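You operate a simulated robot arm through the tools that you are given. There is no shell and no other tool. Be economical: measure what you need, move in short steps, check, and stop when the job is done.

Carry out the task below with a simulated robot arm. There is one attempt and no reset: what you move stays moved.

Task
Put things in order on the far end of the side counter. At the end: the red peg stands where the green peg stood; the green peg stands where the juice bottle stood; the juice bottle stands where the white hand pump stood; the white hand pump is on the teal tab box (marked "WASH TABS"); whatever was shut is shut again. Leave all else as you found it, and nothing knocked over.
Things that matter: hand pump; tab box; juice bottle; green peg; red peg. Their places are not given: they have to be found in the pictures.

It is judged by the outcome, as a careful person would: the job done as asked, and still so three seconds after it is handed in. It fails if anything else is knocked over, pushed out of place, dropped, spilled or broken.

Robot
A 7-joint arm with a two-finger parallel gripper, fixed in place. Base frame: the origin is at the foot of the arm, x ahead of it, y to its left, z up; the work surface is at about z = 900. Lengths are in mm, angles in rad, forces in N, time in s.
With the tool pointing down near the work surface it reaches from about 240 to 680 mm from the base axis. Its first joint turns from -1.152 to 1.152 rad. Payload 2.4 kg.
The tool frame sits at the grasp point between the pads (the TCP): z along the fingers, y along the line on which they close. The tips reach 30 mm beyond it. Largest opening 94 mm; finger width 28, thickness 10; the body of the gripper, 50 by 96 mm, starts 55 mm behind the TCP.
Orientation is told as [roll, pitch, yaw] about the base's x, y, z axes, in that order, counted from this pose: with the fingers straight down and closing along the base's y, the tool's x points along the base's -x, its y along +y and its z along -z.

Tools
- The arm moves only by the tool apply_moves. Its argument "increments" is one flat list of numbers, 7 for each row, row after row: the opening, from 0 (shut) to 1 (fully open), then the shift along the tool's x, y, z in mm, then the turn, a rotation vector about the tool's x, y, z in rad. In form: [grip, dx, dy, dz, ax, ay, az, grip, dx, dy, dz, ax, ay, az, ...]. A call has 1 to 20 rows; each row shifts and turns the commanded pose from where the row before left it, along the tool's axes as they then stand. A row lasts 0.2 s, in which the tool goes at most 50 mm and 0.15 rad; a call with a longer step from one row to the next is refused whole, and so is a gripper value outside its range. Where a pose cannot be reached the arm comes as near as it can. A force on the tool above 40 N (or 10 N above the force at the start of the call, whichever is more), or a blocked arm, ends the call early, and 0.2 s more pass. The fingers move at their own pace (about 153 mm/s each) and stop on an object; they squeeze with about 27 N. The grip force told is the motor's: it shows also when the fingers shut on nothing. Time passes only in rows, and 0.2 s behind the last, so rows that do not move let the fingers close. It gives the time, the measured TCP pose, the force on the tool (base axes), the opening and the grip force at its end, in the units of the frame above (readings bear some noise).
- Cameras (640 x 400 px; columns grow to the right, rows downward): "scene" is fixed at [20.6, 457.2, 1479.1]; the picture's right is [-0.88, -0.47, 0.00], its down [-0.19, 0.35, -0.92] and it looks along [0.43, -0.81, -0.40] (base axes); focal length 341 px, centre (320, 200). "wrist" rides on the gripper at [-37, 0, -58] in the tool frame; the picture's right is [0.00, -1.00, 0.00], its down [0.97, 0.00, -0.24] and it looks along [0.24, 0.00, 0.97] (tool axes); focal length 218 px, centre (320, 200).
- get_image(camera): a new picture of that camera. The clock stands still meanwhile.
- measure_at(camera, pixels): for up to 12 pixels [column, row] of the newest picture of that camera ("zoom" is the newest enlarged one), the place [x, y, z] in the base frame of the surface seen there, good to about 3 mm, but the place of the scene camera against the robot may be out by one fixed shift of up to 25 mm in any direction. The clock stands still meanwhile.
- close_up(camera, box): a new picture of the part [left, top, right, bottom] of that camera's present view, enlarged. The clock stands still meanwhile.
- finish_job(): hands the job in; it is judged then, once.

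Work in short steps. Measure before you move; look again where a grasp or a placing could have gone wrong, and mend it. You have 80 turns and 38 pictures in all, those below and enlarged ones among them. Open the gripper and draw the arm clear of the work before you hand the job in, unless the task says otherwise; then end with one line.

The tools are called after "Emit:" by a JSON object that holds its "api" and its "payload". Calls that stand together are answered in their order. apply_moves: Moves the arm, as the interface text tells. Its arguments: {"type":"object","properties":{"increments":{"type":"array","items":{"type":"number"}}},"required":["increments"]} The other tools are called the same way: get_image (camera) takes a picture; measure_at (camera, pixels) gives the place of the surface under pixels of a picture; close_up (camera, box) takes an enlarged picture of a part of a camera's view; finish_job () hands the job in.

At the start:

```text
clock: 0.0
tool_pos: [350.6, -238.8, 1259.2]
tool_rot: [0.001, 0.0, 0.001]
wrist_force: [-0.4, -0.3, 0.3]
opening: 94.0
finger_force: 0.0
```

scene: 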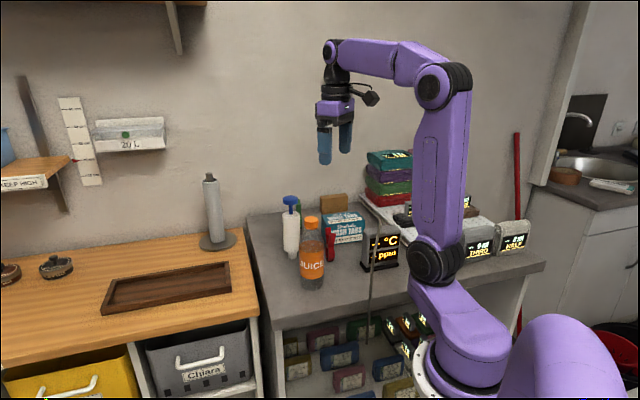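
wrist: 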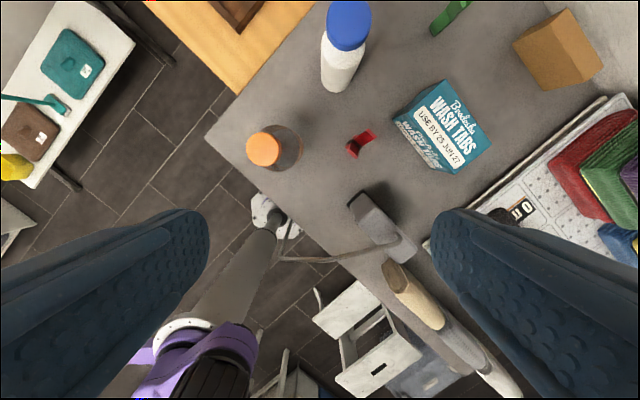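

The wrist view shows the bottle (265,150), the pump (345,45), the red peg (360,143), the green peg (450,15) and the tab box (443,127). I'll enlarge both views before measuring.

Emit:
{"api": "close_up", "payload": {"camera": "scene", "box": [240, 170, 420, 300]}}

Emit:
{"api": "close_up", "payload": {"camera": "wrist", "box": [220, 0, 620, 250]}}

Emit:
{"api": "measure_at", "payload": {"camera": "wrist", "pixels": [[264, 149], [347, 25], [335, 75], [360, 143], [372, 133], [352, 152], [453, 12], [437, 28], [467, 4], [440, 125], [300, 200], [556, 35]]}}

```text
3.08 times, centred on (330, 235) of scene
```

zoom: 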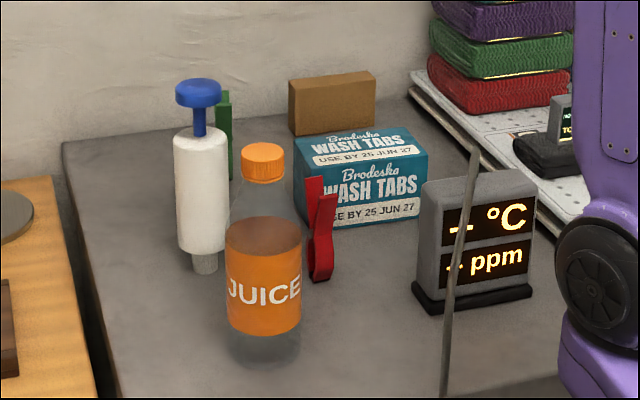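

```text
1.60 times, centred on (420, 125) of wrist
```

zoom: 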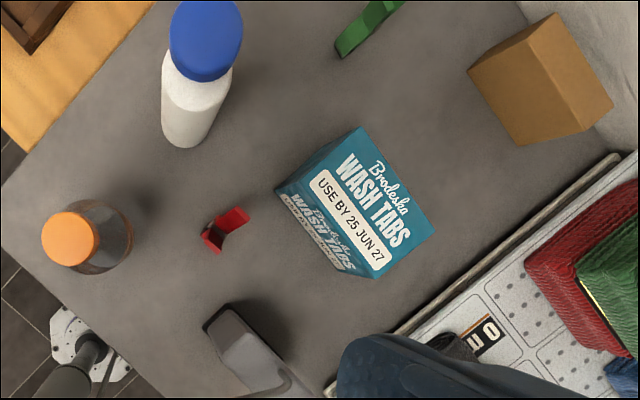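

```text
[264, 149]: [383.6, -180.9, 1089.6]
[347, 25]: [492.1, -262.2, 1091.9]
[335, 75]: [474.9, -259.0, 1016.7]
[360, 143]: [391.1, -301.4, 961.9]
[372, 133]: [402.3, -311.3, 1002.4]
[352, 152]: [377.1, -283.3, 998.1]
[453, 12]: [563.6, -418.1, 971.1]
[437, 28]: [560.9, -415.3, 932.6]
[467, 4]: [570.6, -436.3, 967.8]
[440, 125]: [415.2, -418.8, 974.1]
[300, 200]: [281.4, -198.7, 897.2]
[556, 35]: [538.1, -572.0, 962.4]
```

The newest enlarged picture is the wrist one. I'll measure the edges of the pump, box and pegs in it.

Emit:
{"api": "measure_at", "payload": {"camera": "zoom", "pixels": [[175, 35], [238, 35], [205, 10], [205, 65], [165, 95], [225, 95], [190, 143], [363, 130], [432, 232], [380, 272], [314, 185], [280, 190]]}}

Emit:
{"api": "measure_at", "payload": {"camera": "wrist", "pixels": [[248, 149], [281, 149], [264, 134], [264, 166], [300, 150], [285, 165], [347, 158], [375, 130], [432, 33], [440, 36], [366, 151], [430, 20]]}}

```text
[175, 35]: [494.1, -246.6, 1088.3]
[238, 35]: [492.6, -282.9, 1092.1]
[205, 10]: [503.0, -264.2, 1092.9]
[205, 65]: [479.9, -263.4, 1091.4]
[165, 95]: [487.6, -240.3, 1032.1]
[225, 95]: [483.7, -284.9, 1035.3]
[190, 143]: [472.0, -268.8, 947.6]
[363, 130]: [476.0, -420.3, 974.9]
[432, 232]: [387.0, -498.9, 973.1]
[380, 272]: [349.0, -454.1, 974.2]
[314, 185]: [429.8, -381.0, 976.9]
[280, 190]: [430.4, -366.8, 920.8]
```

```text
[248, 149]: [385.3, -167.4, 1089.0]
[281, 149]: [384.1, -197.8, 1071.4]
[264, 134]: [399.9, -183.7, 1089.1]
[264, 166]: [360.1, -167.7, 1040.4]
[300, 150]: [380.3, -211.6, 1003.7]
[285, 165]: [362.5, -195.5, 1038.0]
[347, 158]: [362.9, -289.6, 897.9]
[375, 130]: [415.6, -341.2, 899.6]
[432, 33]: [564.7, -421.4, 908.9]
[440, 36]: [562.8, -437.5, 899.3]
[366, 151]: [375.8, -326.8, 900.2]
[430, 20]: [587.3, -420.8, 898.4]
```

Estimated places: pump axis about (491,-263), box top centre about (411,-439) at z 975, bottle about (384,-181). I'll move high above the area for a better look straight down.

Emit:
{"api": "apply_moves", "payload": {"increments": [1, -40, -25, 0, 0, 0, 0, 1, -40, -25, 0, 0, 0, 0, 1, -40, -25, 0, 0, 0, 0, 1, -30, -20, 0, 0, 0, 0, 1, 0, 0, 0, 0, 0, 0]}}

Emit:
{"api": "get_image", "payload": {"camera": "wrist"}}

```text
clock: 1.2
tool_pos: [481.3, -320.8, 1261.6]
tool_rot: [0.0, 0.0, 0.001]
wrist_force: [-0.7, 0.4, 1.2]
opening: 94.0
finger_force: 0.0
out of reach, approached as far as the arm can: row 4
```

```text
33 pictures are left
```

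wrist: 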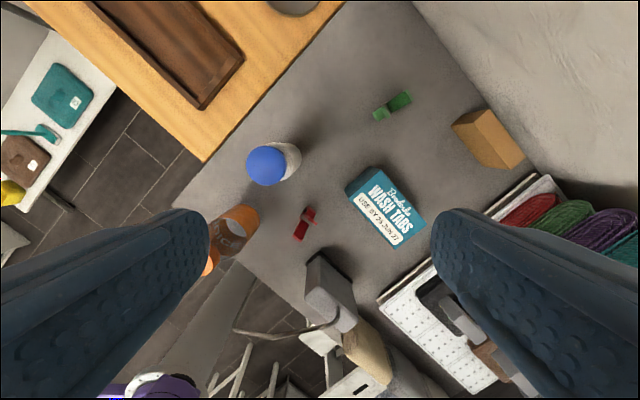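

The pegs show at (393,105) green and (304,222) red. I'll enlarge them for shape and direction.

Emit:
{"api": "close_up", "payload": {"camera": "wrist", "box": [240, 70, 440, 250]}}

Emit:
{"api": "measure_at", "payload": {"camera": "wrist", "pixels": [[379, 114], [391, 106], [408, 95], [300, 236], [304, 222], [312, 211], [266, 165], [247, 165], [286, 165], [266, 147], [266, 184], [293, 165]]}}

```text
2.22 times, centred on (340, 160) of wrist
```

zoom: 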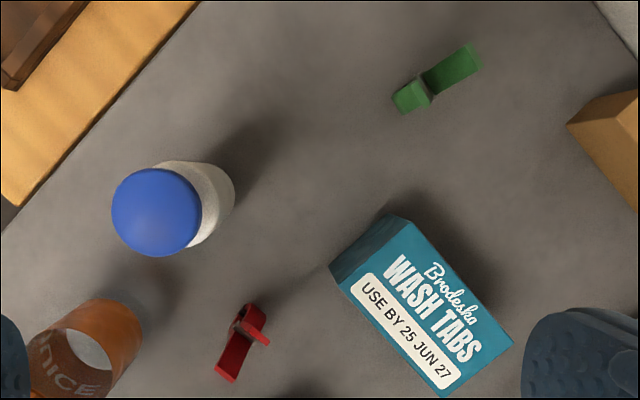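

```text
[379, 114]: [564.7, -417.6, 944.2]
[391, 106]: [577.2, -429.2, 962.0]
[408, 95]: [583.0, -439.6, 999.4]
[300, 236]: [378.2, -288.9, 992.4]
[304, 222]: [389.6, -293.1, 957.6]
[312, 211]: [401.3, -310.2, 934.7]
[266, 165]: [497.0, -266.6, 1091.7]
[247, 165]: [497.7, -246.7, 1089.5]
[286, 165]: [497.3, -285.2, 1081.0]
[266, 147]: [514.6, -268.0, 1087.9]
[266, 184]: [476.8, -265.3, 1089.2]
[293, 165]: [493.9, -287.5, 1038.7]
```

Pump axis reads about (496,-266), head radius about 20. I'll go above it at a safe height (tips over 1092) and check the pose.

Emit:
{"api": "apply_moves", "payload": {"increments": [1, 0, 28, 30, 0, 0, 0, 1, -15, 27, 30, 0, 0, 0, 1, 0, 0, 30, 0, 0, 0, 1, 0, 0, 0, 0, 0, 0]}}

Emit:
{"api": "get_image", "payload": {"camera": "wrist"}}

```text
clock: 2.2
tool_pos: [495.0, -266.2, 1170.6]
tool_rot: [0.0, -0.001, 0.0]
wrist_force: [-0.4, 0.0, 0.0]
opening: 94.1
finger_force: 0.2
```

```text
31 pictures are left
```

wrist: 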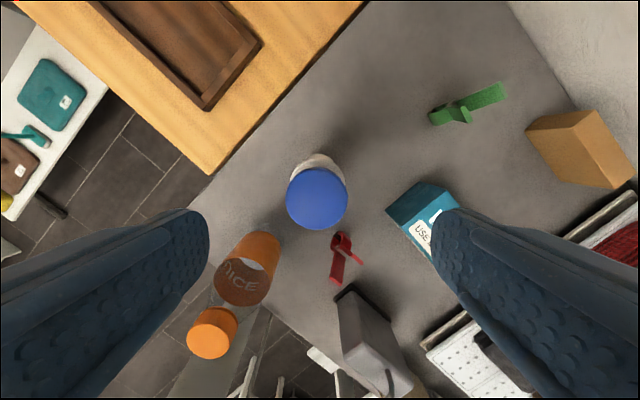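

The pump head is centred at (317,198). I'll measure its rim and body, the bottle's foot, and the pegs from this view.

Emit:
{"api": "measure_at", "payload": {"camera": "wrist", "pixels": [[317, 198], [289, 198], [345, 198], [317, 172], [317, 226], [317, 160], [300, 165], [338, 165], [212, 332], [450, 122], [467, 120], [502, 90]]}}

Emit:
{"api": "close_up", "payload": {"camera": "wrist", "box": [280, 70, 520, 290]}}

```text
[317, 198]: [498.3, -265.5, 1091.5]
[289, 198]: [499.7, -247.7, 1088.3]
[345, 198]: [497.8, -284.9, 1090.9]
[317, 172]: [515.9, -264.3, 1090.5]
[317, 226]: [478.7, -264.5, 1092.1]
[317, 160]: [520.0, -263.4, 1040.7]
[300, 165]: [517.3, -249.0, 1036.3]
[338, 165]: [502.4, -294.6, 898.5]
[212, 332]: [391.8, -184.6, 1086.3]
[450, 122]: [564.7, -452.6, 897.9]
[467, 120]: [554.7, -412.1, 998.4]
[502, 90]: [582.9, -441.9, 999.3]
```

```text
1.82 times, centred on (400, 180) of wrist
```

zoom: 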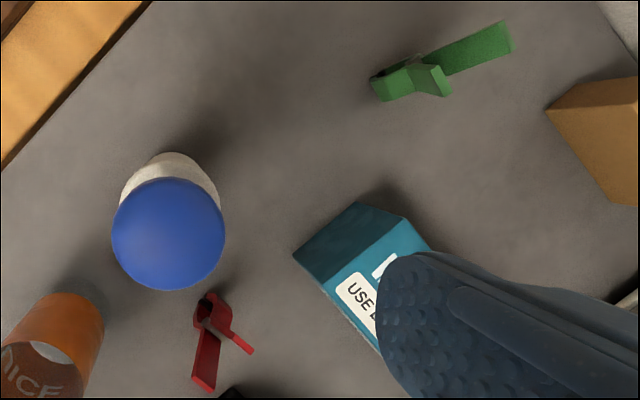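

Pump axis (498,-266), head top 1092, white body below 1040. I'll descend to TCP z about 1046, with the gripper body at 1101 clear of the head, then close on the white body.

Emit:
{"api": "apply_moves", "payload": {"increments": [1, -3, 0.5, 35, 0, 0, 0, 1, 0, 0, 35, 0, 0, 0, 1, 0, 0, 30, 0, 0, 0, 1, 0, 0, 15, 0, 0, 0, 1, 0, 0, 10, 0, 0, 0, 1, 0, 0, 0, 0, 0, 0, 0.6, 0, 0, 0, 0, 0, 0, 0.4, 0, 0, 0, 0, 0, 0, 0.3, 0, 0, 0, 0, 0, 0, 0.3, 0, 0, 0, 0, 0, 0]}}

```text
clock: 4.4
tool_pos: [498.1, -266.2, 1044.7]
tool_rot: [-0.001, 0.002, 0.0]
wrist_force: [0.4, 0.0, -1.3]
opening: 48.7
finger_force: 27.3
```

The fingers stopped on the body at 48.7 mm. I'll lift straight up slowly and look.

Emit:
{"api": "apply_moves", "payload": {"increments": [0, 0, 0, -10, 0, 0, 0, 0, 0, 0, -20, 0, 0, 0, 0, 0, 0, -30, 0, 0, 0, 0, 0, 0, -40, 0, 0, 0, 0, 0, 0, -30, 0, 0, 0, 0, 0, 0, 0, 0, 0, 0]}}

Emit:
{"api": "close_up", "payload": {"camera": "scene", "box": [240, 110, 420, 300]}}

```text
clock: 5.8
tool_pos: [499.0, -266.3, 1174.0]
tool_rot: [0.001, 0.0, 0.0]
wrist_force: [0.0, 0.0, 0.7]
opening: 48.6
finger_force: 27.1
```

```text
2.11 times, centred on (330, 205) of scene
```

zoom: 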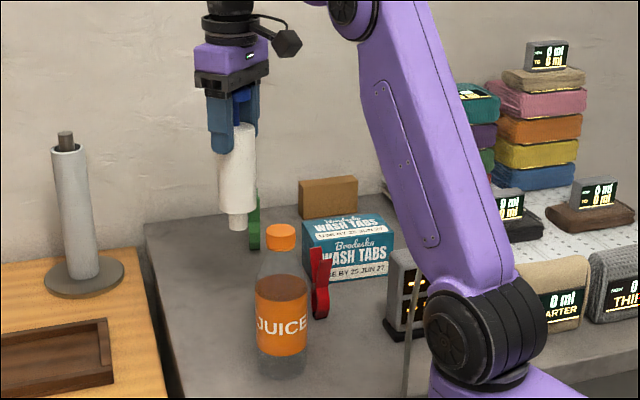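

The pump is held upright. I'll carry it above the box centre (about 411,-439), its foot near z 1045.

Emit:
{"api": "apply_moves", "payload": {"increments": [0, 5, -15, -20, 0, 0, 0, 0, 17, -32, 0, 0, 0, 0, 0, 20, -38, 0, 0, 0, 0, 0, 20, -38, 0, 0, 0, 0, 0, 17, -32, 0, 0, 0, 0, 0, 9, -18, 0, 0, 0, 0, 0, 0, 0, 0, 0, 0, 0]}}

Emit:
{"api": "get_image", "payload": {"camera": "wrist"}}

Emit:
{"api": "close_up", "payload": {"camera": "scene", "box": [240, 110, 420, 300]}}

```text
clock: 7.4
tool_pos: [411.3, -440.0, 1196.9]
tool_rot: [0.0, -0.001, 0.001]
wrist_force: [0.0, -0.6, -0.3]
opening: 48.5
finger_force: 27.2
```

```text
28 pictures are left
```

wrist: 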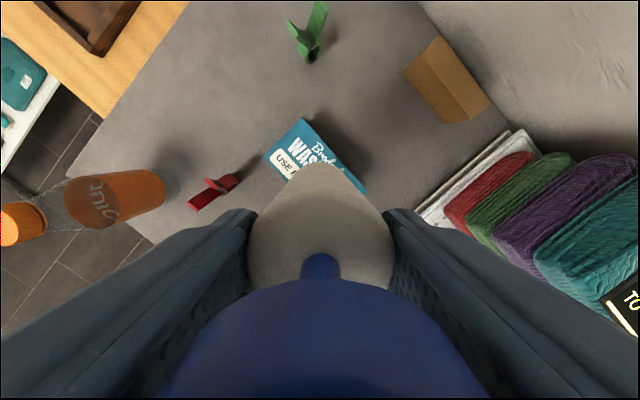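

```text
2.11 times, centred on (330, 205) of scene
```

zoom: 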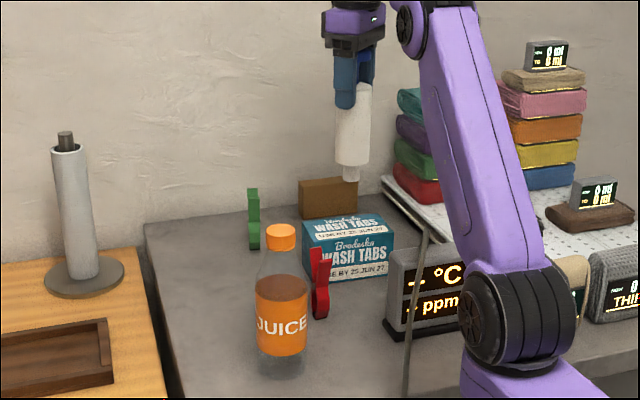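

I'll check the pump foot against the box top in the same scene picture, and the box corners in the wrist view.

Emit:
{"api": "measure_at", "payload": {"camera": "zoom", "pixels": [[351, 176], [345, 176], [357, 176], [304, 222], [378, 216], [392, 231], [320, 240], [345, 228], [353, 120]]}}

Emit:
{"api": "measure_at", "payload": {"camera": "wrist", "pixels": [[301, 121], [268, 158], [363, 190], [285, 150], [310, 40], [302, 28], [322, 10], [295, 40], [215, 187], [230, 182], [310, 55], [195, 203]]}}

```text
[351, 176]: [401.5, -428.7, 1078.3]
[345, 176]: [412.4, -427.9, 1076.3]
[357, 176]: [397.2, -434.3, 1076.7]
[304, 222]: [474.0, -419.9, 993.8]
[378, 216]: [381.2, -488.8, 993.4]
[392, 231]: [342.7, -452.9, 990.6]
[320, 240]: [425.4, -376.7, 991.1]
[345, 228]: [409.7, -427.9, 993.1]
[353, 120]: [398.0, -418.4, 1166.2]
```

```text
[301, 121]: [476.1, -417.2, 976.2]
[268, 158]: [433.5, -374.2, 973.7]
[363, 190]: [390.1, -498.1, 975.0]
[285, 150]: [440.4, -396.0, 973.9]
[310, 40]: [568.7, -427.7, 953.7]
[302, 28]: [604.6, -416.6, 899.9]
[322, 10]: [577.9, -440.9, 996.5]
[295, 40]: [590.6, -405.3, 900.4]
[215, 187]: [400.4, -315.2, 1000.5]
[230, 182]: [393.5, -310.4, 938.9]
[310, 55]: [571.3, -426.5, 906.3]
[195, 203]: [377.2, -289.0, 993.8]
```

Foot and box centre agree within a few mm. The expected release height is TCP z about 1121, so I'll descend to just above it.

Emit:
{"api": "apply_moves", "payload": {"increments": [0, 0, 2, 25, 0, 0, 0, 0, 0, 0, 25, 0, 0, 0, 0, 0, 0, 15, 0, 0, 0, 0, 0, 0, 5, 0, 0, 0, 0, 0, 0, 3, 0, 0, 0, 0, 0, 0, 0, 0, 0, 0]}}

Emit:
{"api": "close_up", "payload": {"camera": "scene", "box": [290, 130, 390, 260]}}

```text
clock: 8.8
tool_pos: [410.9, -437.0, 1121.4]
tool_rot: [0.0, -0.001, 0.0]
wrist_force: [-0.2, 0.1, -1.5]
opening: 48.5
finger_force: 27.3
```

```text
3.08 times, centred on (340, 195) of scene
```

zoom: 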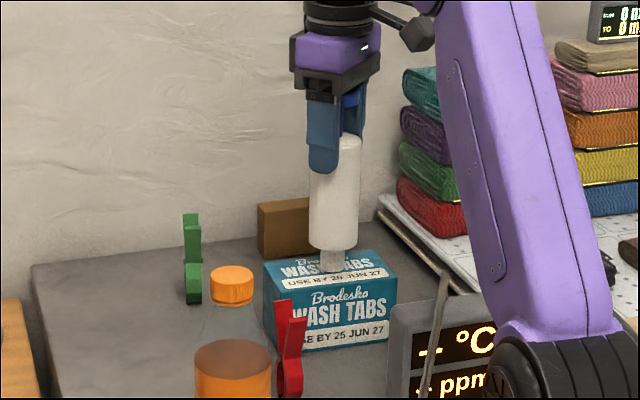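

The foot is at the box top near (330,268). I'll lower in 0.7 mm steps to feel contact.

Emit:
{"api": "apply_moves", "payload": {"increments": [0, 0, 0, 0.7, 0, 0, 0, 0, 0, 0, 0.5, 0, 0, 0, 0, 0, 0, 0, 0, 0, 0]}}

```text
clock: 9.6
tool_pos: [411.7, -437.8, 1119.7]
tool_rot: [0.0, -0.001, -0.001]
wrist_force: [0.0, -0.3, -0.8]
opening: 48.7
finger_force: 27.3
```

Emit:
{"api": "apply_moves", "payload": {"increments": [0, 0, 0, 0.7, 0, 0, 0, 0, 0, 0, 0.7, 0, 0, 0, 0, 0, 0, 0, 0, 0, 0]}}

```text
clock: 10.4
tool_pos: [411.9, -437.7, 1120.5]
tool_rot: [-0.002, 0.0, 0.001]
wrist_force: [-0.5, 0.1, 5.1]
opening: 48.5
finger_force: 27.4
```

Contact shows 5 N upward. I'll open gently, wait, then rise straight up.

Emit:
{"api": "apply_moves", "payload": {"increments": [0.54, 0, 0, 0, 0, 0, 0, 0.6, 0, 0, 0, 0, 0, 0, 0.8, 0, 0, 0, 0, 0, 0, 1, 0, 0, 0, 0, 0, 0, 1, 0, 0, -10, 0, 0, 0, 1, 0, 0, -25, 0, 0, 0, 1, 0, 0, -35, 0, 0, 0, 1, 0, 0, -35, 0, 0, 0, 1, 0, 0, 0, 0, 0, 0]}}

Emit:
{"api": "get_image", "payload": {"camera": "wrist"}}

Emit:
{"api": "close_up", "payload": {"camera": "scene", "box": [240, 110, 420, 300]}}

```text
clock: 12.4
tool_pos: [413.4, -438.1, 1224.3]
tool_rot: [-0.001, 0.0, 0.0]
wrist_force: [0.3, 0.4, 0.0]
opening: 94.2
finger_force: 0.1
```

```text
25 pictures are left
```

wrist: 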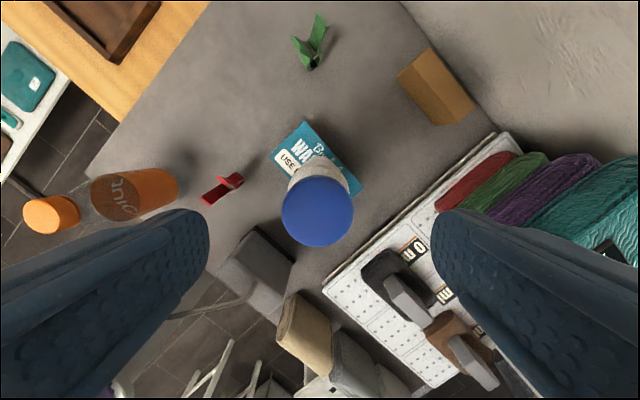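

```text
2.11 times, centred on (330, 205) of scene
```

zoom: 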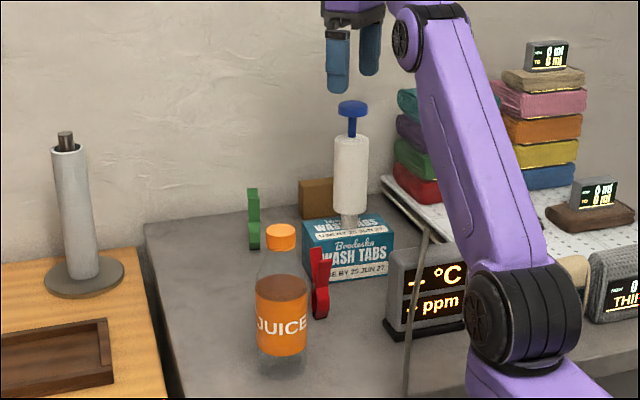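

The pump stands on the box. Next I go over the bottle, near (388,-183).

Emit:
{"api": "apply_moves", "payload": {"increments": [1, 0, 20, -10, 0, 0, 0, 1, 4, 45, 0, 0, 0, 0, 1, 4, 45, 0, 0, 0, 0, 1, 4, 45, 0, 0, 0, 0, 1, 4, 45, 0, 0, 0, 0, 1, 5, 40, 0, 0, 0, 0, 1, 4, 15, 20, 0, 0, 0, 1, 0, 0, 20, 0, 0, 0, 1, 0, 0, 0, 0, 0, 0]}}

Emit:
{"api": "get_image", "payload": {"camera": "wrist"}}

```text
clock: 14.4
tool_pos: [385.6, -182.3, 1193.1]
tool_rot: [0.001, -0.002, 0.0]
wrist_force: [-0.3, 0.4, 0.5]
opening: 94.1
finger_force: 0.0
```

```text
23 pictures are left
```

wrist: 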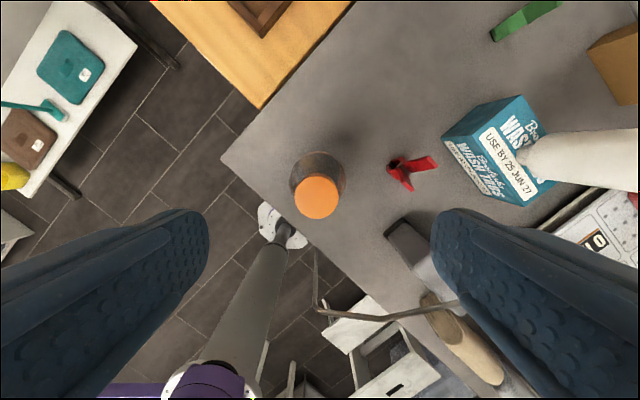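

Cap at (317,196), body outline 289 to 347. I'll measure both.

Emit:
{"api": "measure_at", "payload": {"camera": "wrist", "pixels": [[317, 196], [297, 196], [337, 196], [317, 176], [317, 217], [317, 160], [317, 152], [292, 180], [342, 170], [392, 166], [404, 184], [430, 162]]}}

Emit:
{"api": "close_up", "payload": {"camera": "wrist", "box": [260, 120, 460, 240]}}

```text
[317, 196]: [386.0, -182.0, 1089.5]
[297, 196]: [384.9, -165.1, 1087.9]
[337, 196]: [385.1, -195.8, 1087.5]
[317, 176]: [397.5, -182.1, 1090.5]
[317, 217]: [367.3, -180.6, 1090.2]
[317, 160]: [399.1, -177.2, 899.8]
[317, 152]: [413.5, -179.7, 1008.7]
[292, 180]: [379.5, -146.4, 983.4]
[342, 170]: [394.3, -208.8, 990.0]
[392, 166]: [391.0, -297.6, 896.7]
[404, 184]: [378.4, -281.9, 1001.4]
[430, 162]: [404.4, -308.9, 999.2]
```

```text
3.20 times, centred on (360, 180) of wrist
```

zoom: 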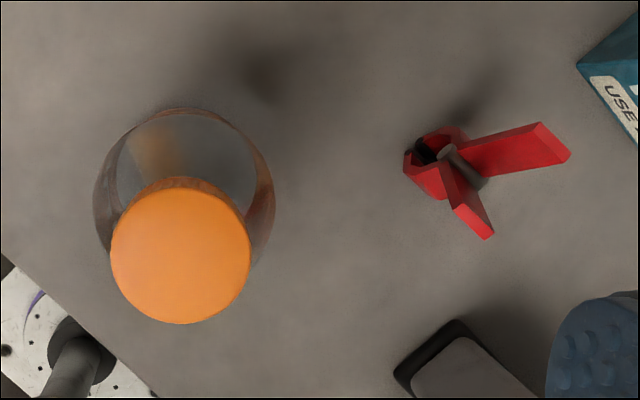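

Cap centre about (383.5,-181), top 1090, diameter about 33, body about 62. I'll grip the cap with the tips at about 1062, clear of the shoulder.

Emit:
{"api": "apply_moves", "payload": {"increments": [1, 2, 1, 35, 0, 0, 0, 1, 0, 0, 35, 0, 0, 0, 1, 0, 0, 20, 0, 0, 0, 1, 0, 0, 11, 0, 0, 0, 0.7, 0, 0, 0, 0, 0, 0, 0.5, 0, 0, 0, 0, 0, 0, 0.38, 0, 0, 0, 0, 0, 0, 0.2, 0, 0, 0, 0, 0, 0, 0, 0, 0, 0, 0, 0, 0, 0, 0, 0, 0, 0, 0, 0]}}

Emit:
{"api": "close_up", "payload": {"camera": "scene", "box": [260, 150, 400, 300]}}

```text
clock: 16.6
tool_pos: [382.3, -180.2, 1092.7]
tool_rot: [0.001, -0.001, -0.001]
wrist_force: [-0.6, 0.7, -0.2]
opening: 32.4
finger_force: 27.1
```

```text
2.67 times, centred on (330, 225) of scene
```

zoom: 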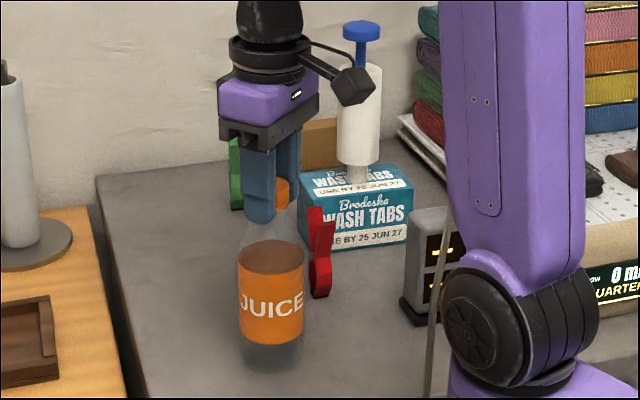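

The cap is held at 32.4 mm. I'll lift 40 mm straight up and check that the bottle follows.

Emit:
{"api": "apply_moves", "payload": {"increments": [0, 0, 0, -5, 0, 0, 0, 0, 0, 0, -15, 0, 0, 0, 0, 0, 0, -20, 0, 0, 0, 0, 0, 0, 0, 0, 0, 0]}}

Emit:
{"api": "close_up", "payload": {"camera": "scene", "box": [260, 150, 400, 300]}}

```text
clock: 17.6
tool_pos: [384.8, -181.2, 1131.6]
tool_rot: [-0.001, 0.001, 0.0]
wrist_force: [-0.3, -0.4, 0.4]
opening: 32.4
finger_force: 27.0
```

```text
2.67 times, centred on (330, 225) of scene
```

zoom: 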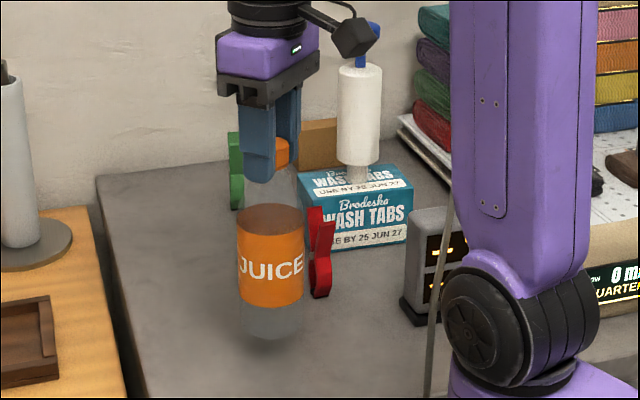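

The bottle follows upright. I'll carry it to the pump's old place (498,-266) in small steps.

Emit:
{"api": "apply_moves", "payload": {"increments": [0, -8, -6, 0, 0, 0, 0, 0, -16, -12, 0, 0, 0, 0, 0, -22, -16, 0, 0, 0, 0, 0, -22, -17, 0, 0, 0, 0, 0, -22, -16, 0, 0, 0, 0, 0, -16, -12, 0, 0, 0, 0, 0, -8, -6, 0, 0, 0, 0, 0, 0, 0, 0, 0, 0, 0, 0, 0, 0, 20, 0, 0, 0, 0, 0, 0, 10, 0, 0, 0, 0, 0, 0, 5, 0, 0, 0, 0, 0, 0, 0, 0, 0, 0]}}

Emit:
{"api": "close_up", "payload": {"camera": "scene", "box": [240, 150, 380, 300]}}

```text
clock: 20.2
tool_pos: [497.1, -266.3, 1097.5]
tool_rot: [0.0, -0.001, 0.001]
wrist_force: [-0.1, -0.3, -0.1]
opening: 32.5
finger_force: 26.8
```

```text
2.67 times, centred on (310, 225) of scene
```

zoom: 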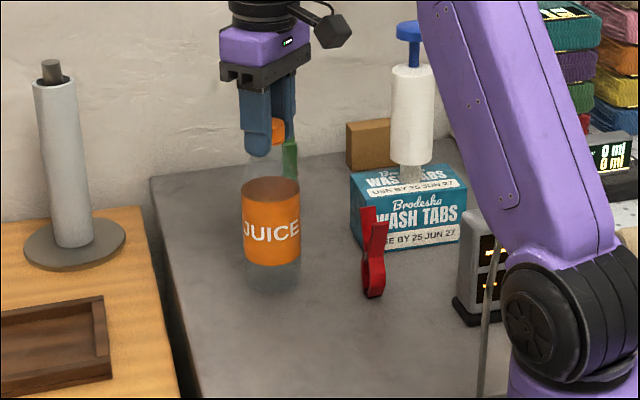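

I'll lower the last 5 mm in small steps, feeling for contact.

Emit:
{"api": "apply_moves", "payload": {"increments": [0, 0, 0, 2, 0, 0, 0, 0, 0, 0, 1, 0, 0, 0, 0, 0, 0, 1, 0, 0, 0, 0, 0, 0, 0.7, 0, 0, 0, 0, 0, 0, 0.5, 0, 0, 0, 0, 0, 0, 0, 0, 0, 0]}}

```text
clock: 21.6
tool_pos: [498.2, -267.5, 1092.1]
tool_rot: [-0.001, 0.001, 0.0]
wrist_force: [0.2, -0.4, -1.0]
opening: 32.5
finger_force: 26.7
```

Emit:
{"api": "apply_moves", "payload": {"increments": [0, 0, 0, 0.6, 0, 0, 0, 0, 0, 0, 0.6, 0, 0, 0, 0, 0, 0, 0, 0, 0, 0]}}

```text
clock: 22.4
tool_pos: [497.8, -266.8, 1091.2]
tool_rot: [-0.001, -0.001, 0.0]
wrist_force: [-1.0, 1.1, 12.1]
opening: 32.4
finger_force: 26.4
```

Contact at 12 N. I'll ease up 0.4 mm, open slowly and rise.

Emit:
{"api": "apply_moves", "payload": {"increments": [0, 0, 0, -0.4, 0, 0, 0, 0.38, 0, 0, 0, 0, 0, 0, 0.5, 0, 0, 0, 0, 0, 0, 0.8, 0, 0, 0, 0, 0, 0, 1, 0, 0, 0, 0, 0, 0, 1, 0, 0, -15, 0, 0, 0, 1, 0, 0, -30, 0, 0, 0, 1, 0, 0, -40, 0, 0, 0, 1, 0, 0, -40, 0, 0, 0, 1, 0, 0, 0, 0, 0, 0]}}

Emit:
{"api": "get_image", "payload": {"camera": "wrist"}}

```text
clock: 24.6
tool_pos: [497.0, -266.6, 1217.5]
tool_rot: [0.001, 0.001, -0.001]
wrist_force: [0.0, -0.8, 1.0]
opening: 94.1
finger_force: 0.1
```

```text
18 pictures are left
```

wrist: 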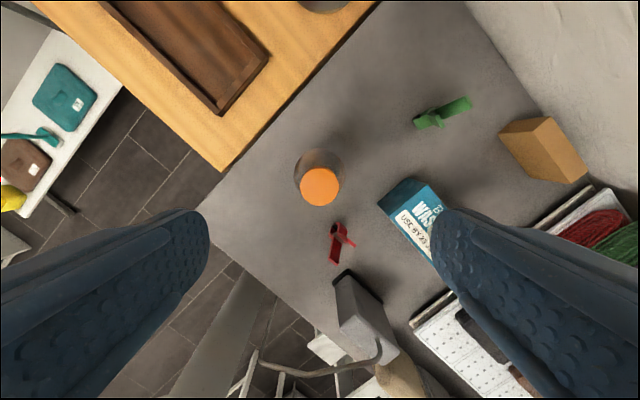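

The bottle stands well; I'll verify it again later. The green peg (centre about (569,-427), r about 711) needs an outward tilt. Its handles spread along (0.69,-0.72), so I turn the tool +0.80 about its z, tilt -0.3 about its y, and measure the peg and the wall.

Emit:
{"api": "measure_at", "payload": {"camera": "wrist", "pixels": [[318, 186], [318, 206], [318, 172], [428, 120], [470, 99], [418, 124], [441, 122], [500, 30], [600, 120], [338, 240], [335, 258], [350, 242]]}}

Emit:
{"api": "apply_moves", "payload": {"increments": [1, 0, 0, 0, 0, 0, 0.134, 1, 0, 0, 0, 0, 0, 0.134, 1, 0, 0, 0, 0, 0, 0.134, 1, 0, 0, 0, 0, 0, 0.134, 1, 0, 0, 0, 0, 0, 0.134, 1, 0, 0, 0, 0, 0, 0.134, 1, 0, 0, 0, 0, -0.1, 0, 1, 0, 0, 0, 0, -0.1, 0, 1, 0, 0, 0, 0, -0.1, 0, 1, 0, 0, 0, 0, 0, 0]}}

```text
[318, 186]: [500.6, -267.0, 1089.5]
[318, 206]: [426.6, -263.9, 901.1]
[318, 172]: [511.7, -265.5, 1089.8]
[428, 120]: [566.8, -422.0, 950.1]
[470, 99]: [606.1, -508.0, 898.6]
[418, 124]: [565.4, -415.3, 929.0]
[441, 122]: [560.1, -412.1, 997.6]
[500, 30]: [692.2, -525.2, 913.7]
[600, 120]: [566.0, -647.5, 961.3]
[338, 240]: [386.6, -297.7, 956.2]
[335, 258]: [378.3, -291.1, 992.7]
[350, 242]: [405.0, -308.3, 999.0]
```

```text
clock: 26.8
tool_pos: [498.2, -265.7, 1217.4]
tool_rot: [-0.001, -0.303, -0.806]
wrist_force: [-0.2, -0.4, 0.0]
opening: 94.1
finger_force: 0.0
```

The orientation is as planned. I'll move above the green peg at TCP about (567,-425,1117) and look.

Emit:
{"api": "apply_moves", "payload": {"increments": [1, -31, -12.06, 9.7, 0, 0, 0, 1, -31, -12.06, 9.7, 0, 0, 0, 1, -31, -12.06, 9.7, 0, 0, 0, 1, -31, -12.06, 9.7, 0, 0, 0, 1, -31, -12.06, 9.7, 0, 0, 0, 1, 10, 0, 32, 0, 0, 0, 1, 10, 0, 32, 0, 0, 0, 1, 10, 0, 32, 0, 0, 0, 1, 0, 0, 0, 0, 0, 0]}}

Emit:
{"api": "get_image", "payload": {"camera": "wrist"}}

```text
clock: 28.8
tool_pos: [545.4, -403.3, 1106.8]
tool_rot: [-0.001, -0.299, -0.804]
wrist_force: [-0.5, -0.3, 0.2]
opening: 93.9
finger_force: 0.0
out of reach, approached as far as the arm can: row 4, 5
```

```text
17 pictures are left
```

wrist: 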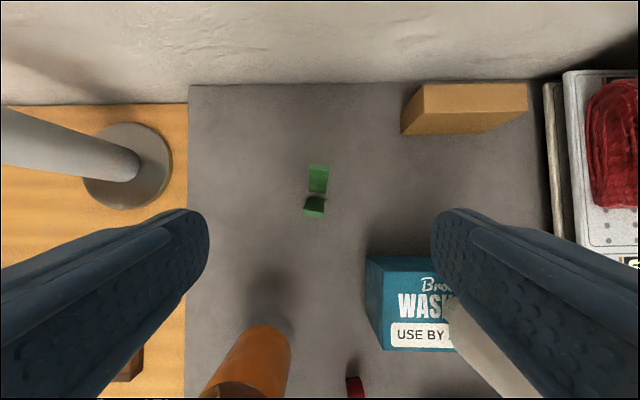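

The peg is at (316,190), well aligned with the picture's vertical. I'll enlarge and measure.

Emit:
{"api": "close_up", "payload": {"camera": "wrist", "box": [270, 140, 370, 230]}}

Emit:
{"api": "measure_at", "payload": {"camera": "wrist", "pixels": [[319, 168], [310, 168], [327, 168], [314, 200], [306, 200], [323, 200], [313, 213], [317, 188], [260, 85], [400, 85]]}}

```text
4.44 times, centred on (320, 185) of wrist
```

zoom: 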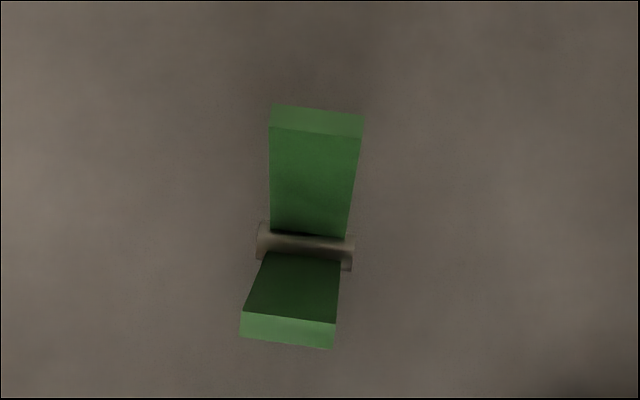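

```text
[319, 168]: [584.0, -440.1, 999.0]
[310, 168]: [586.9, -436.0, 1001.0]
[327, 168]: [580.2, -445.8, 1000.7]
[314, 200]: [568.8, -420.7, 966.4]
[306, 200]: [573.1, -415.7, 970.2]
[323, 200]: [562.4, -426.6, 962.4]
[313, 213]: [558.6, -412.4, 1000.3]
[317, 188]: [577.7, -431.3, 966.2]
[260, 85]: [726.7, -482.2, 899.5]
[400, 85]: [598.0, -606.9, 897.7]
```

The peg is turned about 0.1 rad more than the tool. Handle tips are (584,-440) and (559,-412) at z 1000, and the spring rod is near 955. I'll grip the handles above the rod, so I yaw 0.1 more and come to hover with the tips just over the peg.

Emit:
{"api": "apply_moves", "payload": {"increments": [1, 0, 0, 0, 0.03, 0, 0.0955, 1, -3.85, 2.75, 36, 0, 0, 0, 1, -3.85, 2.75, 36, 0, 0, 0, 1, 0, 0, 0, 0, 0, 0]}}

Emit:
{"api": "close_up", "payload": {"camera": "wrist", "box": [200, 100, 440, 260]}}

```text
clock: 29.8
tool_pos: [569.0, -421.9, 1038.8]
tool_rot: [0.0, -0.301, -0.905]
wrist_force: [0.3, -1.0, -0.2]
opening: 94.1
finger_force: 0.0
```

```text
2.50 times, centred on (320, 180) of wrist
```

zoom: 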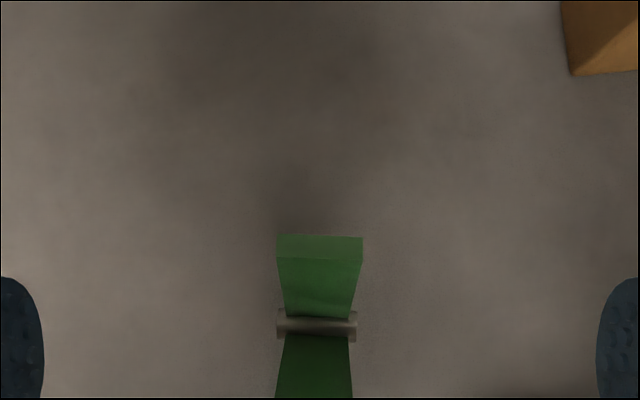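

It is now square and centred (column 319 of the zoom). I'll measure the rod and handle heights.

Emit:
{"api": "measure_at", "payload": {"camera": "zoom", "pixels": [[318, 325], [285, 325], [350, 325], [320, 248], [320, 300], [316, 350], [314, 390]]}}

```text
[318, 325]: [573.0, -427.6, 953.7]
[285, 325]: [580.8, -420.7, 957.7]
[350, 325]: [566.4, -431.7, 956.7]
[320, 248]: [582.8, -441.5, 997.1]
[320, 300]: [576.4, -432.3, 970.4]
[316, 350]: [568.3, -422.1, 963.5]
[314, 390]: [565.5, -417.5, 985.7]
```

The rod's top is at about 958. I'll descend to TCP z about 996, tips near 963, and close on the handles.

Emit:
{"api": "apply_moves", "payload": {"increments": [1, 6.3, 0, 20.5, 0, 0, 0, 1, 6.4, 0, 20.5, 0, 0, 0, 1, 0, 0, 0, 0, 0, 0, 0.6, 0, 0, 0, 0, 0, 0, 0.35, 0, 0, 0, 0, 0, 0, 0.22, 0, 0, 0, 0, 0, 0, 0.1, 0, 0, 0, 0, 0, 0, 0, 0, 0, 0, 0, 0, 0, 0, 0, 0, 0, 0, 0, 0]}}

Emit:
{"api": "close_up", "payload": {"camera": "scene", "box": [240, 130, 400, 270]}}

```text
clock: 31.8
tool_pos: [569.4, -422.9, 998.7]
tool_rot: [0.002, -0.3, -0.904]
wrist_force: [-0.3, 0.3, 0.1]
opening: 19.7
finger_force: 16.4
```

```text
2.86 times, centred on (320, 200) of scene
```

zoom: 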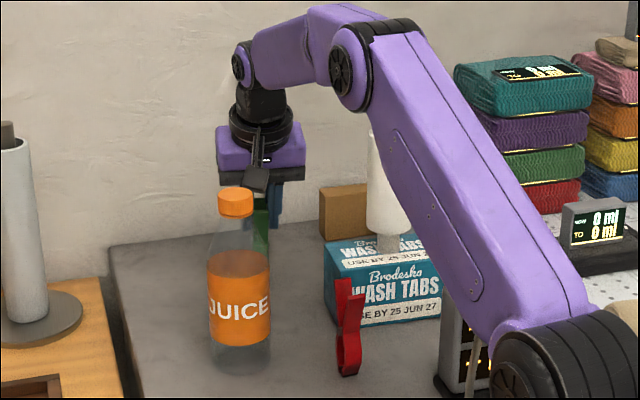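

Opening is 19.7 at 16 N, so it may still be settling. I'll wait a moment and read again.

Emit:
{"api": "apply_moves", "payload": {"increments": [0, 0, 0, 0, 0, 0, 0, 0, 0, 0, 0, 0, 0, 0]}}

Emit:
{"api": "close_up", "payload": {"camera": "wrist", "box": [240, 120, 400, 400]}}

```text
clock: 32.4
tool_pos: [569.4, -424.2, 998.8]
tool_rot: [0.001, -0.301, -0.904]
wrist_force: [-0.2, 0.3, -0.6]
opening: 19.6
finger_force: 16.0
```

```text
1.43 times, centred on (320, 260) of wrist
```

zoom: 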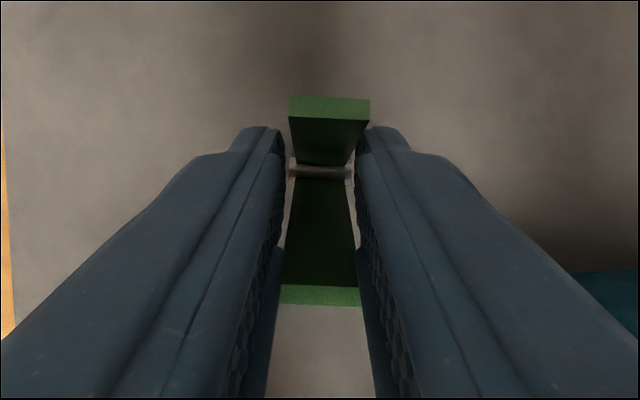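

The handles are snug between the pads, with the rod just ahead of the tips. I'll lift 20 mm, then rise and draw back in steps to about (515,-370,1215).

Emit:
{"api": "apply_moves", "payload": {"increments": [0, -3, 0, -9.5, 0, 0, 0, 0, -3, 0, -9.5, 0, 0, 0, 0, 1.8, -2.2, -28.8, 0, 0, 0, 0, 1.8, -2.2, -28.8, 0, 0, 0, 0, 1.8, -2.2, -28.8, 0, 0, 0, 0, 2.1, -0.8, -30.8, 0, 0, 0, 0, 2.1, -0.8, -30.8, 0, 0, 0, 0, 2.1, -0.8, -30.8, 0, 0, 0, 0, 2.1, -0.8, -30.8, 0, 0, 0, 0, 0, 0, 0, 0, 0, 0]}}

Emit:
{"api": "close_up", "payload": {"camera": "scene", "box": [240, 70, 420, 270]}}

```text
clock: 34.6
tool_pos: [513.8, -370.1, 1216.6]
tool_rot: [0.0, -0.3, -0.904]
wrist_force: [0.3, -0.6, -0.5]
opening: 19.7
finger_force: 16.1
```

```text
2.00 times, centred on (330, 170) of scene
```

zoom: 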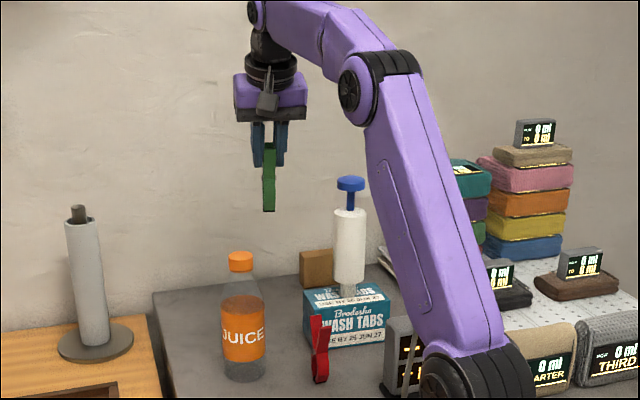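

The peg hangs straight, its bottom at about 1117, above the bottle. I'll carry it over to (380,-177), then down to about 15 mm above the counter.

Emit:
{"api": "apply_moves", "payload": {"increments": [0, 37.3, 2.3, -11.6, 0, 0, 0, 0, 37.3, 2.3, -11.6, 0, 0, 0, 0, 37.3, 2.3, -11.6, 0, 0, 0, 0, 37.3, 2.3, -11.6, 0, 0, 0, 0, 37.3, 2.3, -11.6, 0, 0, 0, 0, 37.3, 2.3, -11.6, 0, 0, 0, 0, 0, 0, 0, 0, 0, 0, 0, 11.9, 0, 38.6, 0, 0, 0, 0, 11.9, 0, 38.6, 0, 0, 0, 0, 11.9, 0, 38.6, 0, 0, 0, 0, 11.9, 0, 38.6, 0, 0, 0, 0, 11.9, 0, 38.6, 0, 0, 0, 0, 0, 0, 0, 0, 0, 0]}}

Emit:
{"api": "close_up", "payload": {"camera": "scene", "box": [240, 150, 400, 300]}}

```text
clock: 37.4
tool_pos: [377.5, -178.7, 1013.3]
tool_rot: [0.001, -0.301, -0.904]
wrist_force: [0.1, 0.3, 0.1]
opening: 20.3
finger_force: 16.0
```

```text
2.67 times, centred on (320, 225) of scene
```

zoom: 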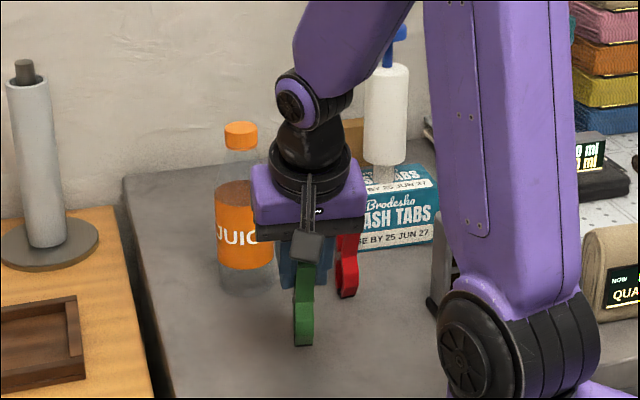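

The peg is about 14 mm up. I'll correct by about 2 mm and lower to just above contact.

Emit:
{"api": "apply_moves", "payload": {"increments": [0, 1.6, 2.2, 6.5, 0, 0, 0, 0, 1.5, 0, 4.8, 0, 0, 0, 0, 0.6, 0, 1.9, 0, 0, 0, 0, 0.2, 0, 0.7, 0, 0, 0, 0, 0, 0, 0, 0, 0, 0]}}

```text
clock: 38.6
tool_pos: [380.7, -177.7, 998.1]
tool_rot: [0.0, -0.298, -0.905]
wrist_force: [-0.3, 0.3, -0.4]
opening: 20.3
finger_force: 16.3
```

Emit:
{"api": "apply_moves", "payload": {"increments": [0, 0.25, 0, 0.75, 0, 0, 0, 0, 0.2, 0, 0.65, 0, 0, 0, 0, 0, 0, 0, 0, 0, 0]}}

Emit:
{"api": "close_up", "payload": {"camera": "scene", "box": [280, 220, 360, 290]}}

```text
clock: 39.4
tool_pos: [382.4, -176.8, 998.8]
tool_rot: [-0.001, -0.301, -0.905]
wrist_force: [-2.4, 3.1, 10.9]
opening: 20.0
finger_force: 16.2
```

```text
5.71 times, centred on (320, 255) of scene
```

zoom: 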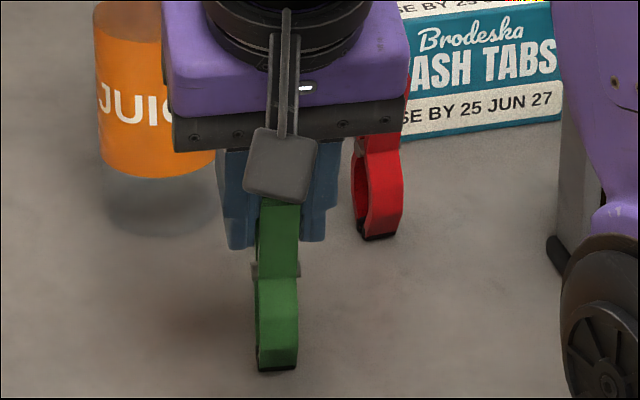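

Contact at 11 N. I'll ease up 0.5 mm, open gradually, then rise vertically.

Emit:
{"api": "apply_moves", "payload": {"increments": [0, -0.15, 0, -0.5, 0, 0, 0, 0.25, 0, 0, 0, 0, 0, 0, 0.32, 0, 0, 0, 0, 0, 0, 0.5, 0, 0, 0, 0, 0, 0, 0.7, 0, 0, 0, 0, 0, 0, 0.7, 0, 0, 0, 0, 0, 0, 0.7, -4.5, 0, -14.3, 0, 0, 0, 0.7, -9, 0, -29, 0, 0, 0, 1, -12, 0, -38, 0, 0, 0, 1, -12, 0, -38, 0, 0, 0, 1, 0, 0, 0, 0, 0, 0]}}

Emit:
{"api": "get_image", "payload": {"camera": "wrist"}}

```text
clock: 41.8
tool_pos: [382.5, -177.4, 1121.4]
tool_rot: [0.002, -0.299, -0.904]
wrist_force: [-0.4, 1.0, 0.2]
opening: 93.9
finger_force: 0.1
```

```text
9 pictures are left
```

wrist: 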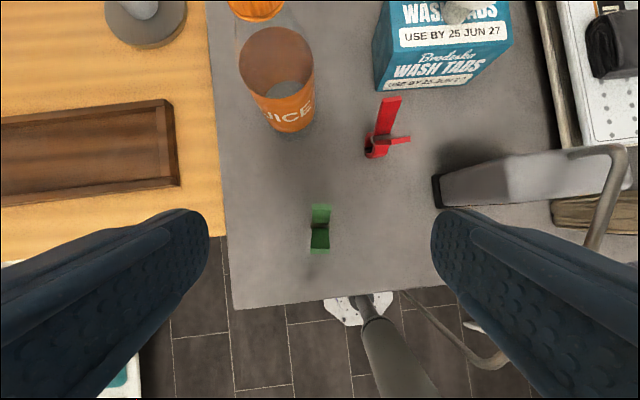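

The green peg stands at (320,230). I'll measure it, the red peg and the clearances around them.

Emit:
{"api": "measure_at", "payload": {"camera": "wrist", "pixels": [[321, 208], [319, 251], [320, 228], [392, 99], [398, 99], [386, 99], [409, 138], [376, 140], [376, 152], [439, 190], [490, 165], [388, 136]]}}

```text
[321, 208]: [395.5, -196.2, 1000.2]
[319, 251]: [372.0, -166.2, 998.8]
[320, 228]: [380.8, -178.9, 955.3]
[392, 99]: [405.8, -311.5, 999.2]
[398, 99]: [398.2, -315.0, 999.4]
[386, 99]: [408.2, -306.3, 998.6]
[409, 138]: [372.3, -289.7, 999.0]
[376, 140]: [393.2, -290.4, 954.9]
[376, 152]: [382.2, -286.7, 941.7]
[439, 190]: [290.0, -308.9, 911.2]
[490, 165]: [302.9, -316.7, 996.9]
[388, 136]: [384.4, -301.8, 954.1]
```

Green is centred at about (383.5,-181), as wanted. The red peg's centre is about (390,-297.5), its spread yaw about -0.72. I'll turn to that yaw, narrow the gripper to 0.6 and hover over it.

Emit:
{"api": "apply_moves", "payload": {"increments": [0.6, 0, 0, 0, -0.027, 0, -0.088, 0.6, 0, 0, 0, -0.027, 0, -0.088, 0.6, -25.5, -28.5, 7.9, 0, 0, 0, 0.6, -25.5, -28.5, 7.9, 0, 0, 0, 0.6, -25.5, -28.5, 7.9, 0, 0, 0, 0.6, 10, 0, 32, 0, 0, 0, 0.6, 10, 0, 32, 0, 0, 0, 0.6, 0, 0, 0, 0, 0, 0]}}

Emit:
{"api": "close_up", "payload": {"camera": "wrist", "box": [200, 120, 440, 280]}}

```text
clock: 43.6
tool_pos: [384.6, -294.4, 1056.4]
tool_rot: [-0.001, -0.3, -0.723]
wrist_force: [-0.1, -1.1, -0.7]
opening: 56.6
finger_force: 0.1
```

```text
2.50 times, centred on (320, 200) of wrist
```

zoom: 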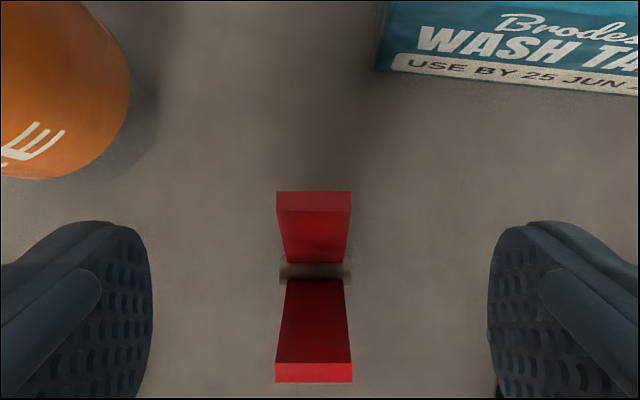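

It is nicely aligned, about 1.5 mm off centre. I'll measure the rod and the handle tips.

Emit:
{"api": "measure_at", "payload": {"camera": "zoom", "pixels": [[315, 272], [314, 200], [314, 372], [290, 272], [340, 272], [280, 200], [348, 200], [280, 372], [348, 372]]}}

```text
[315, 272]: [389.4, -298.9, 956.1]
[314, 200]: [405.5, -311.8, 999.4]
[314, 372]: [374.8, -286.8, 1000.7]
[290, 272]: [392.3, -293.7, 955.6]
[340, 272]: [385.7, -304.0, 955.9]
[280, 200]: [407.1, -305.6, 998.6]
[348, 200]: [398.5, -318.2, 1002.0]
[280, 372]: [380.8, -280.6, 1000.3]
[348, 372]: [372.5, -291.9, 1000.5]
```

Red centre (390,-299), rod at 956. I'll descend to TCP z about 997 and close on the handles above the rod.

Emit:
{"api": "apply_moves", "payload": {"increments": [0.6, 5, 0.25, 19, 0, 0, 0, 0.6, 5, 0.25, 19, 0, 0, 0, 0.6, 5, 0.25, 19, 0, 0, 0, 0.6, 0, 0, 0, 0, 0, 0, 0.35, 0, 0, 0, 0, 0, 0, 0.22, 0, 0, 0, 0, 0, 0, 0.1, 0, 0, 0, 0, 0, 0, 0, 0, 0, 0, 0, 0, 0, 0, 0, 0, 0, 0, 0, 0, 0, 0, 0, 0, 0, 0, 0]}}

```text
clock: 45.8
tool_pos: [387.8, -296.1, 997.9]
tool_rot: [-0.003, -0.302, -0.721]
wrist_force: [-0.3, 0.3, 0.7]
opening: 19.3
finger_force: 15.9
```

The red peg is held at 19.3 mm, as the green one was. I'll lift to TCP z about 1130, carry it between the bottle and the pump to (520,-390), and turn to green's yaw of -0.904.

Emit:
{"api": "apply_moves", "payload": {"increments": [0, -3, 0, -9.5, 0, 0, 0, 0, -9, 0, -29, 0, 0, 0, 0, -13.5, 0, -43.7, 0, 0, 0, 0, -13.5, 0, -43.7, 0, 0, 0, 0, -31, 3.4, 9.6, 0, 0, 0, 0, -31, 3.4, 9.6, 0, 0, 0, 0, -31, 3.4, 9.6, 0, 0, 0, 0, -31, 3.4, 9.6, 0, 0, 0, 0, -31, 3.4, 9.6, 0, 0, 0, 0, 0, 0, 0, 0.027, 0, 0.0875, 0, 0, 0, 0, 0.027, 0, 0.0875, 0, 0, 0, 0, 0, 0, 0]}}

Emit:
{"api": "close_up", "payload": {"camera": "scene", "box": [240, 100, 420, 290]}}

```text
clock: 48.4
tool_pos: [522.1, -389.5, 1127.2]
tool_rot: [0.001, -0.298, -0.903]
wrist_force: [-0.1, -0.9, -0.5]
opening: 19.8
finger_force: 16.1
```

```text
2.11 times, centred on (330, 195) of scene
```

zoom: 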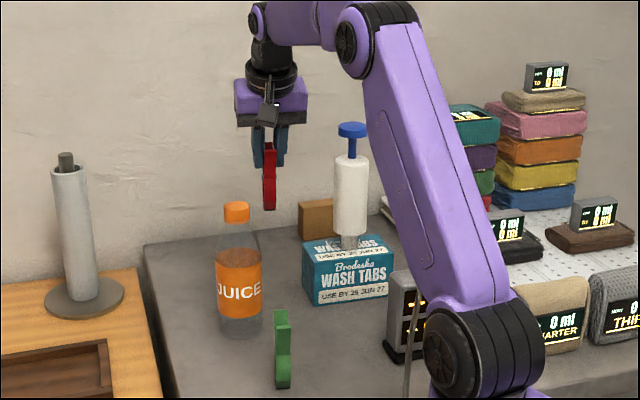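

All is upright. I'll go diagonally down to (569.5,-424,1035) and check the pose.

Emit:
{"api": "apply_moves", "payload": {"increments": [0, -4, 4, 35, 0, 0, 0, 0, -7, 4, 26.2, 0, 0, 0, 0, -7.9, 4, 22, 0, 0, 0, 0, -7.9, 4, 21.4, 0, 0, 0, 0, 0, 0, 0, 0, 0, 0]}}

```text
clock: 49.6
tool_pos: [568.2, -424.4, 1036.5]
tool_rot: [-0.003, -0.3, -0.903]
wrist_force: [-0.7, 0.1, 0.2]
opening: 19.4
finger_force: 16.3
```

On target. I'll lower to about 1000.

Emit:
{"api": "apply_moves", "payload": {"increments": [0, 5.4, 0.8, 19, 0, 0, 0, 0, 3, 0, 10, 0, 0, 0, 0, 1.5, 0, 5, 0, 0, 0, 0, 0, 0, 0, 0, 0, 0]}}

```text
clock: 50.6
tool_pos: [568.9, -425.0, 1001.2]
tool_rot: [-0.003, -0.3, -0.904]
wrist_force: [-0.3, -0.3, -0.3]
opening: 19.9
finger_force: 15.9
```

I'll take fine steps to contact.

Emit:
{"api": "apply_moves", "payload": {"increments": [0, 0.3, 0, 1, 0, 0, 0, 0, 0.3, 0, 1, 0, 0, 0, 0, 0.2, 0, 0.6, 0, 0, 0, 0, 0, 0, 0, 0, 0, 0]}}

```text
clock: 51.6
tool_pos: [569.7, -424.0, 998.2]
tool_rot: [0.0, -0.298, -0.905]
wrist_force: [1.1, 0.5, -0.5]
opening: 19.8
finger_force: 16.1
```

Emit:
{"api": "apply_moves", "payload": {"increments": [0, 0.2, 0, 0.6, 0, 0, 0, 0, 0.2, 0, 0.6, 0, 0, 0, 0, 0, 0, 0, 0, 0, 0]}}

```text
clock: 52.4
tool_pos: [570.4, -424.2, 997.1]
tool_rot: [0.0, -0.299, -0.903]
wrist_force: [0.9, 0.0, 1.1]
opening: 19.5
finger_force: 15.5
```

Emit:
{"api": "apply_moves", "payload": {"increments": [0, 0.15, 0, 0.5, 0, 0, 0, 0, 0, 0, 0, 0, 0, 0]}}

```text
clock: 53.0
tool_pos: [569.0, -424.1, 996.0]
tool_rot: [0.001, -0.3, -0.904]
wrist_force: [0.6, -0.9, 1.1]
opening: 19.9
finger_force: 16.0
```

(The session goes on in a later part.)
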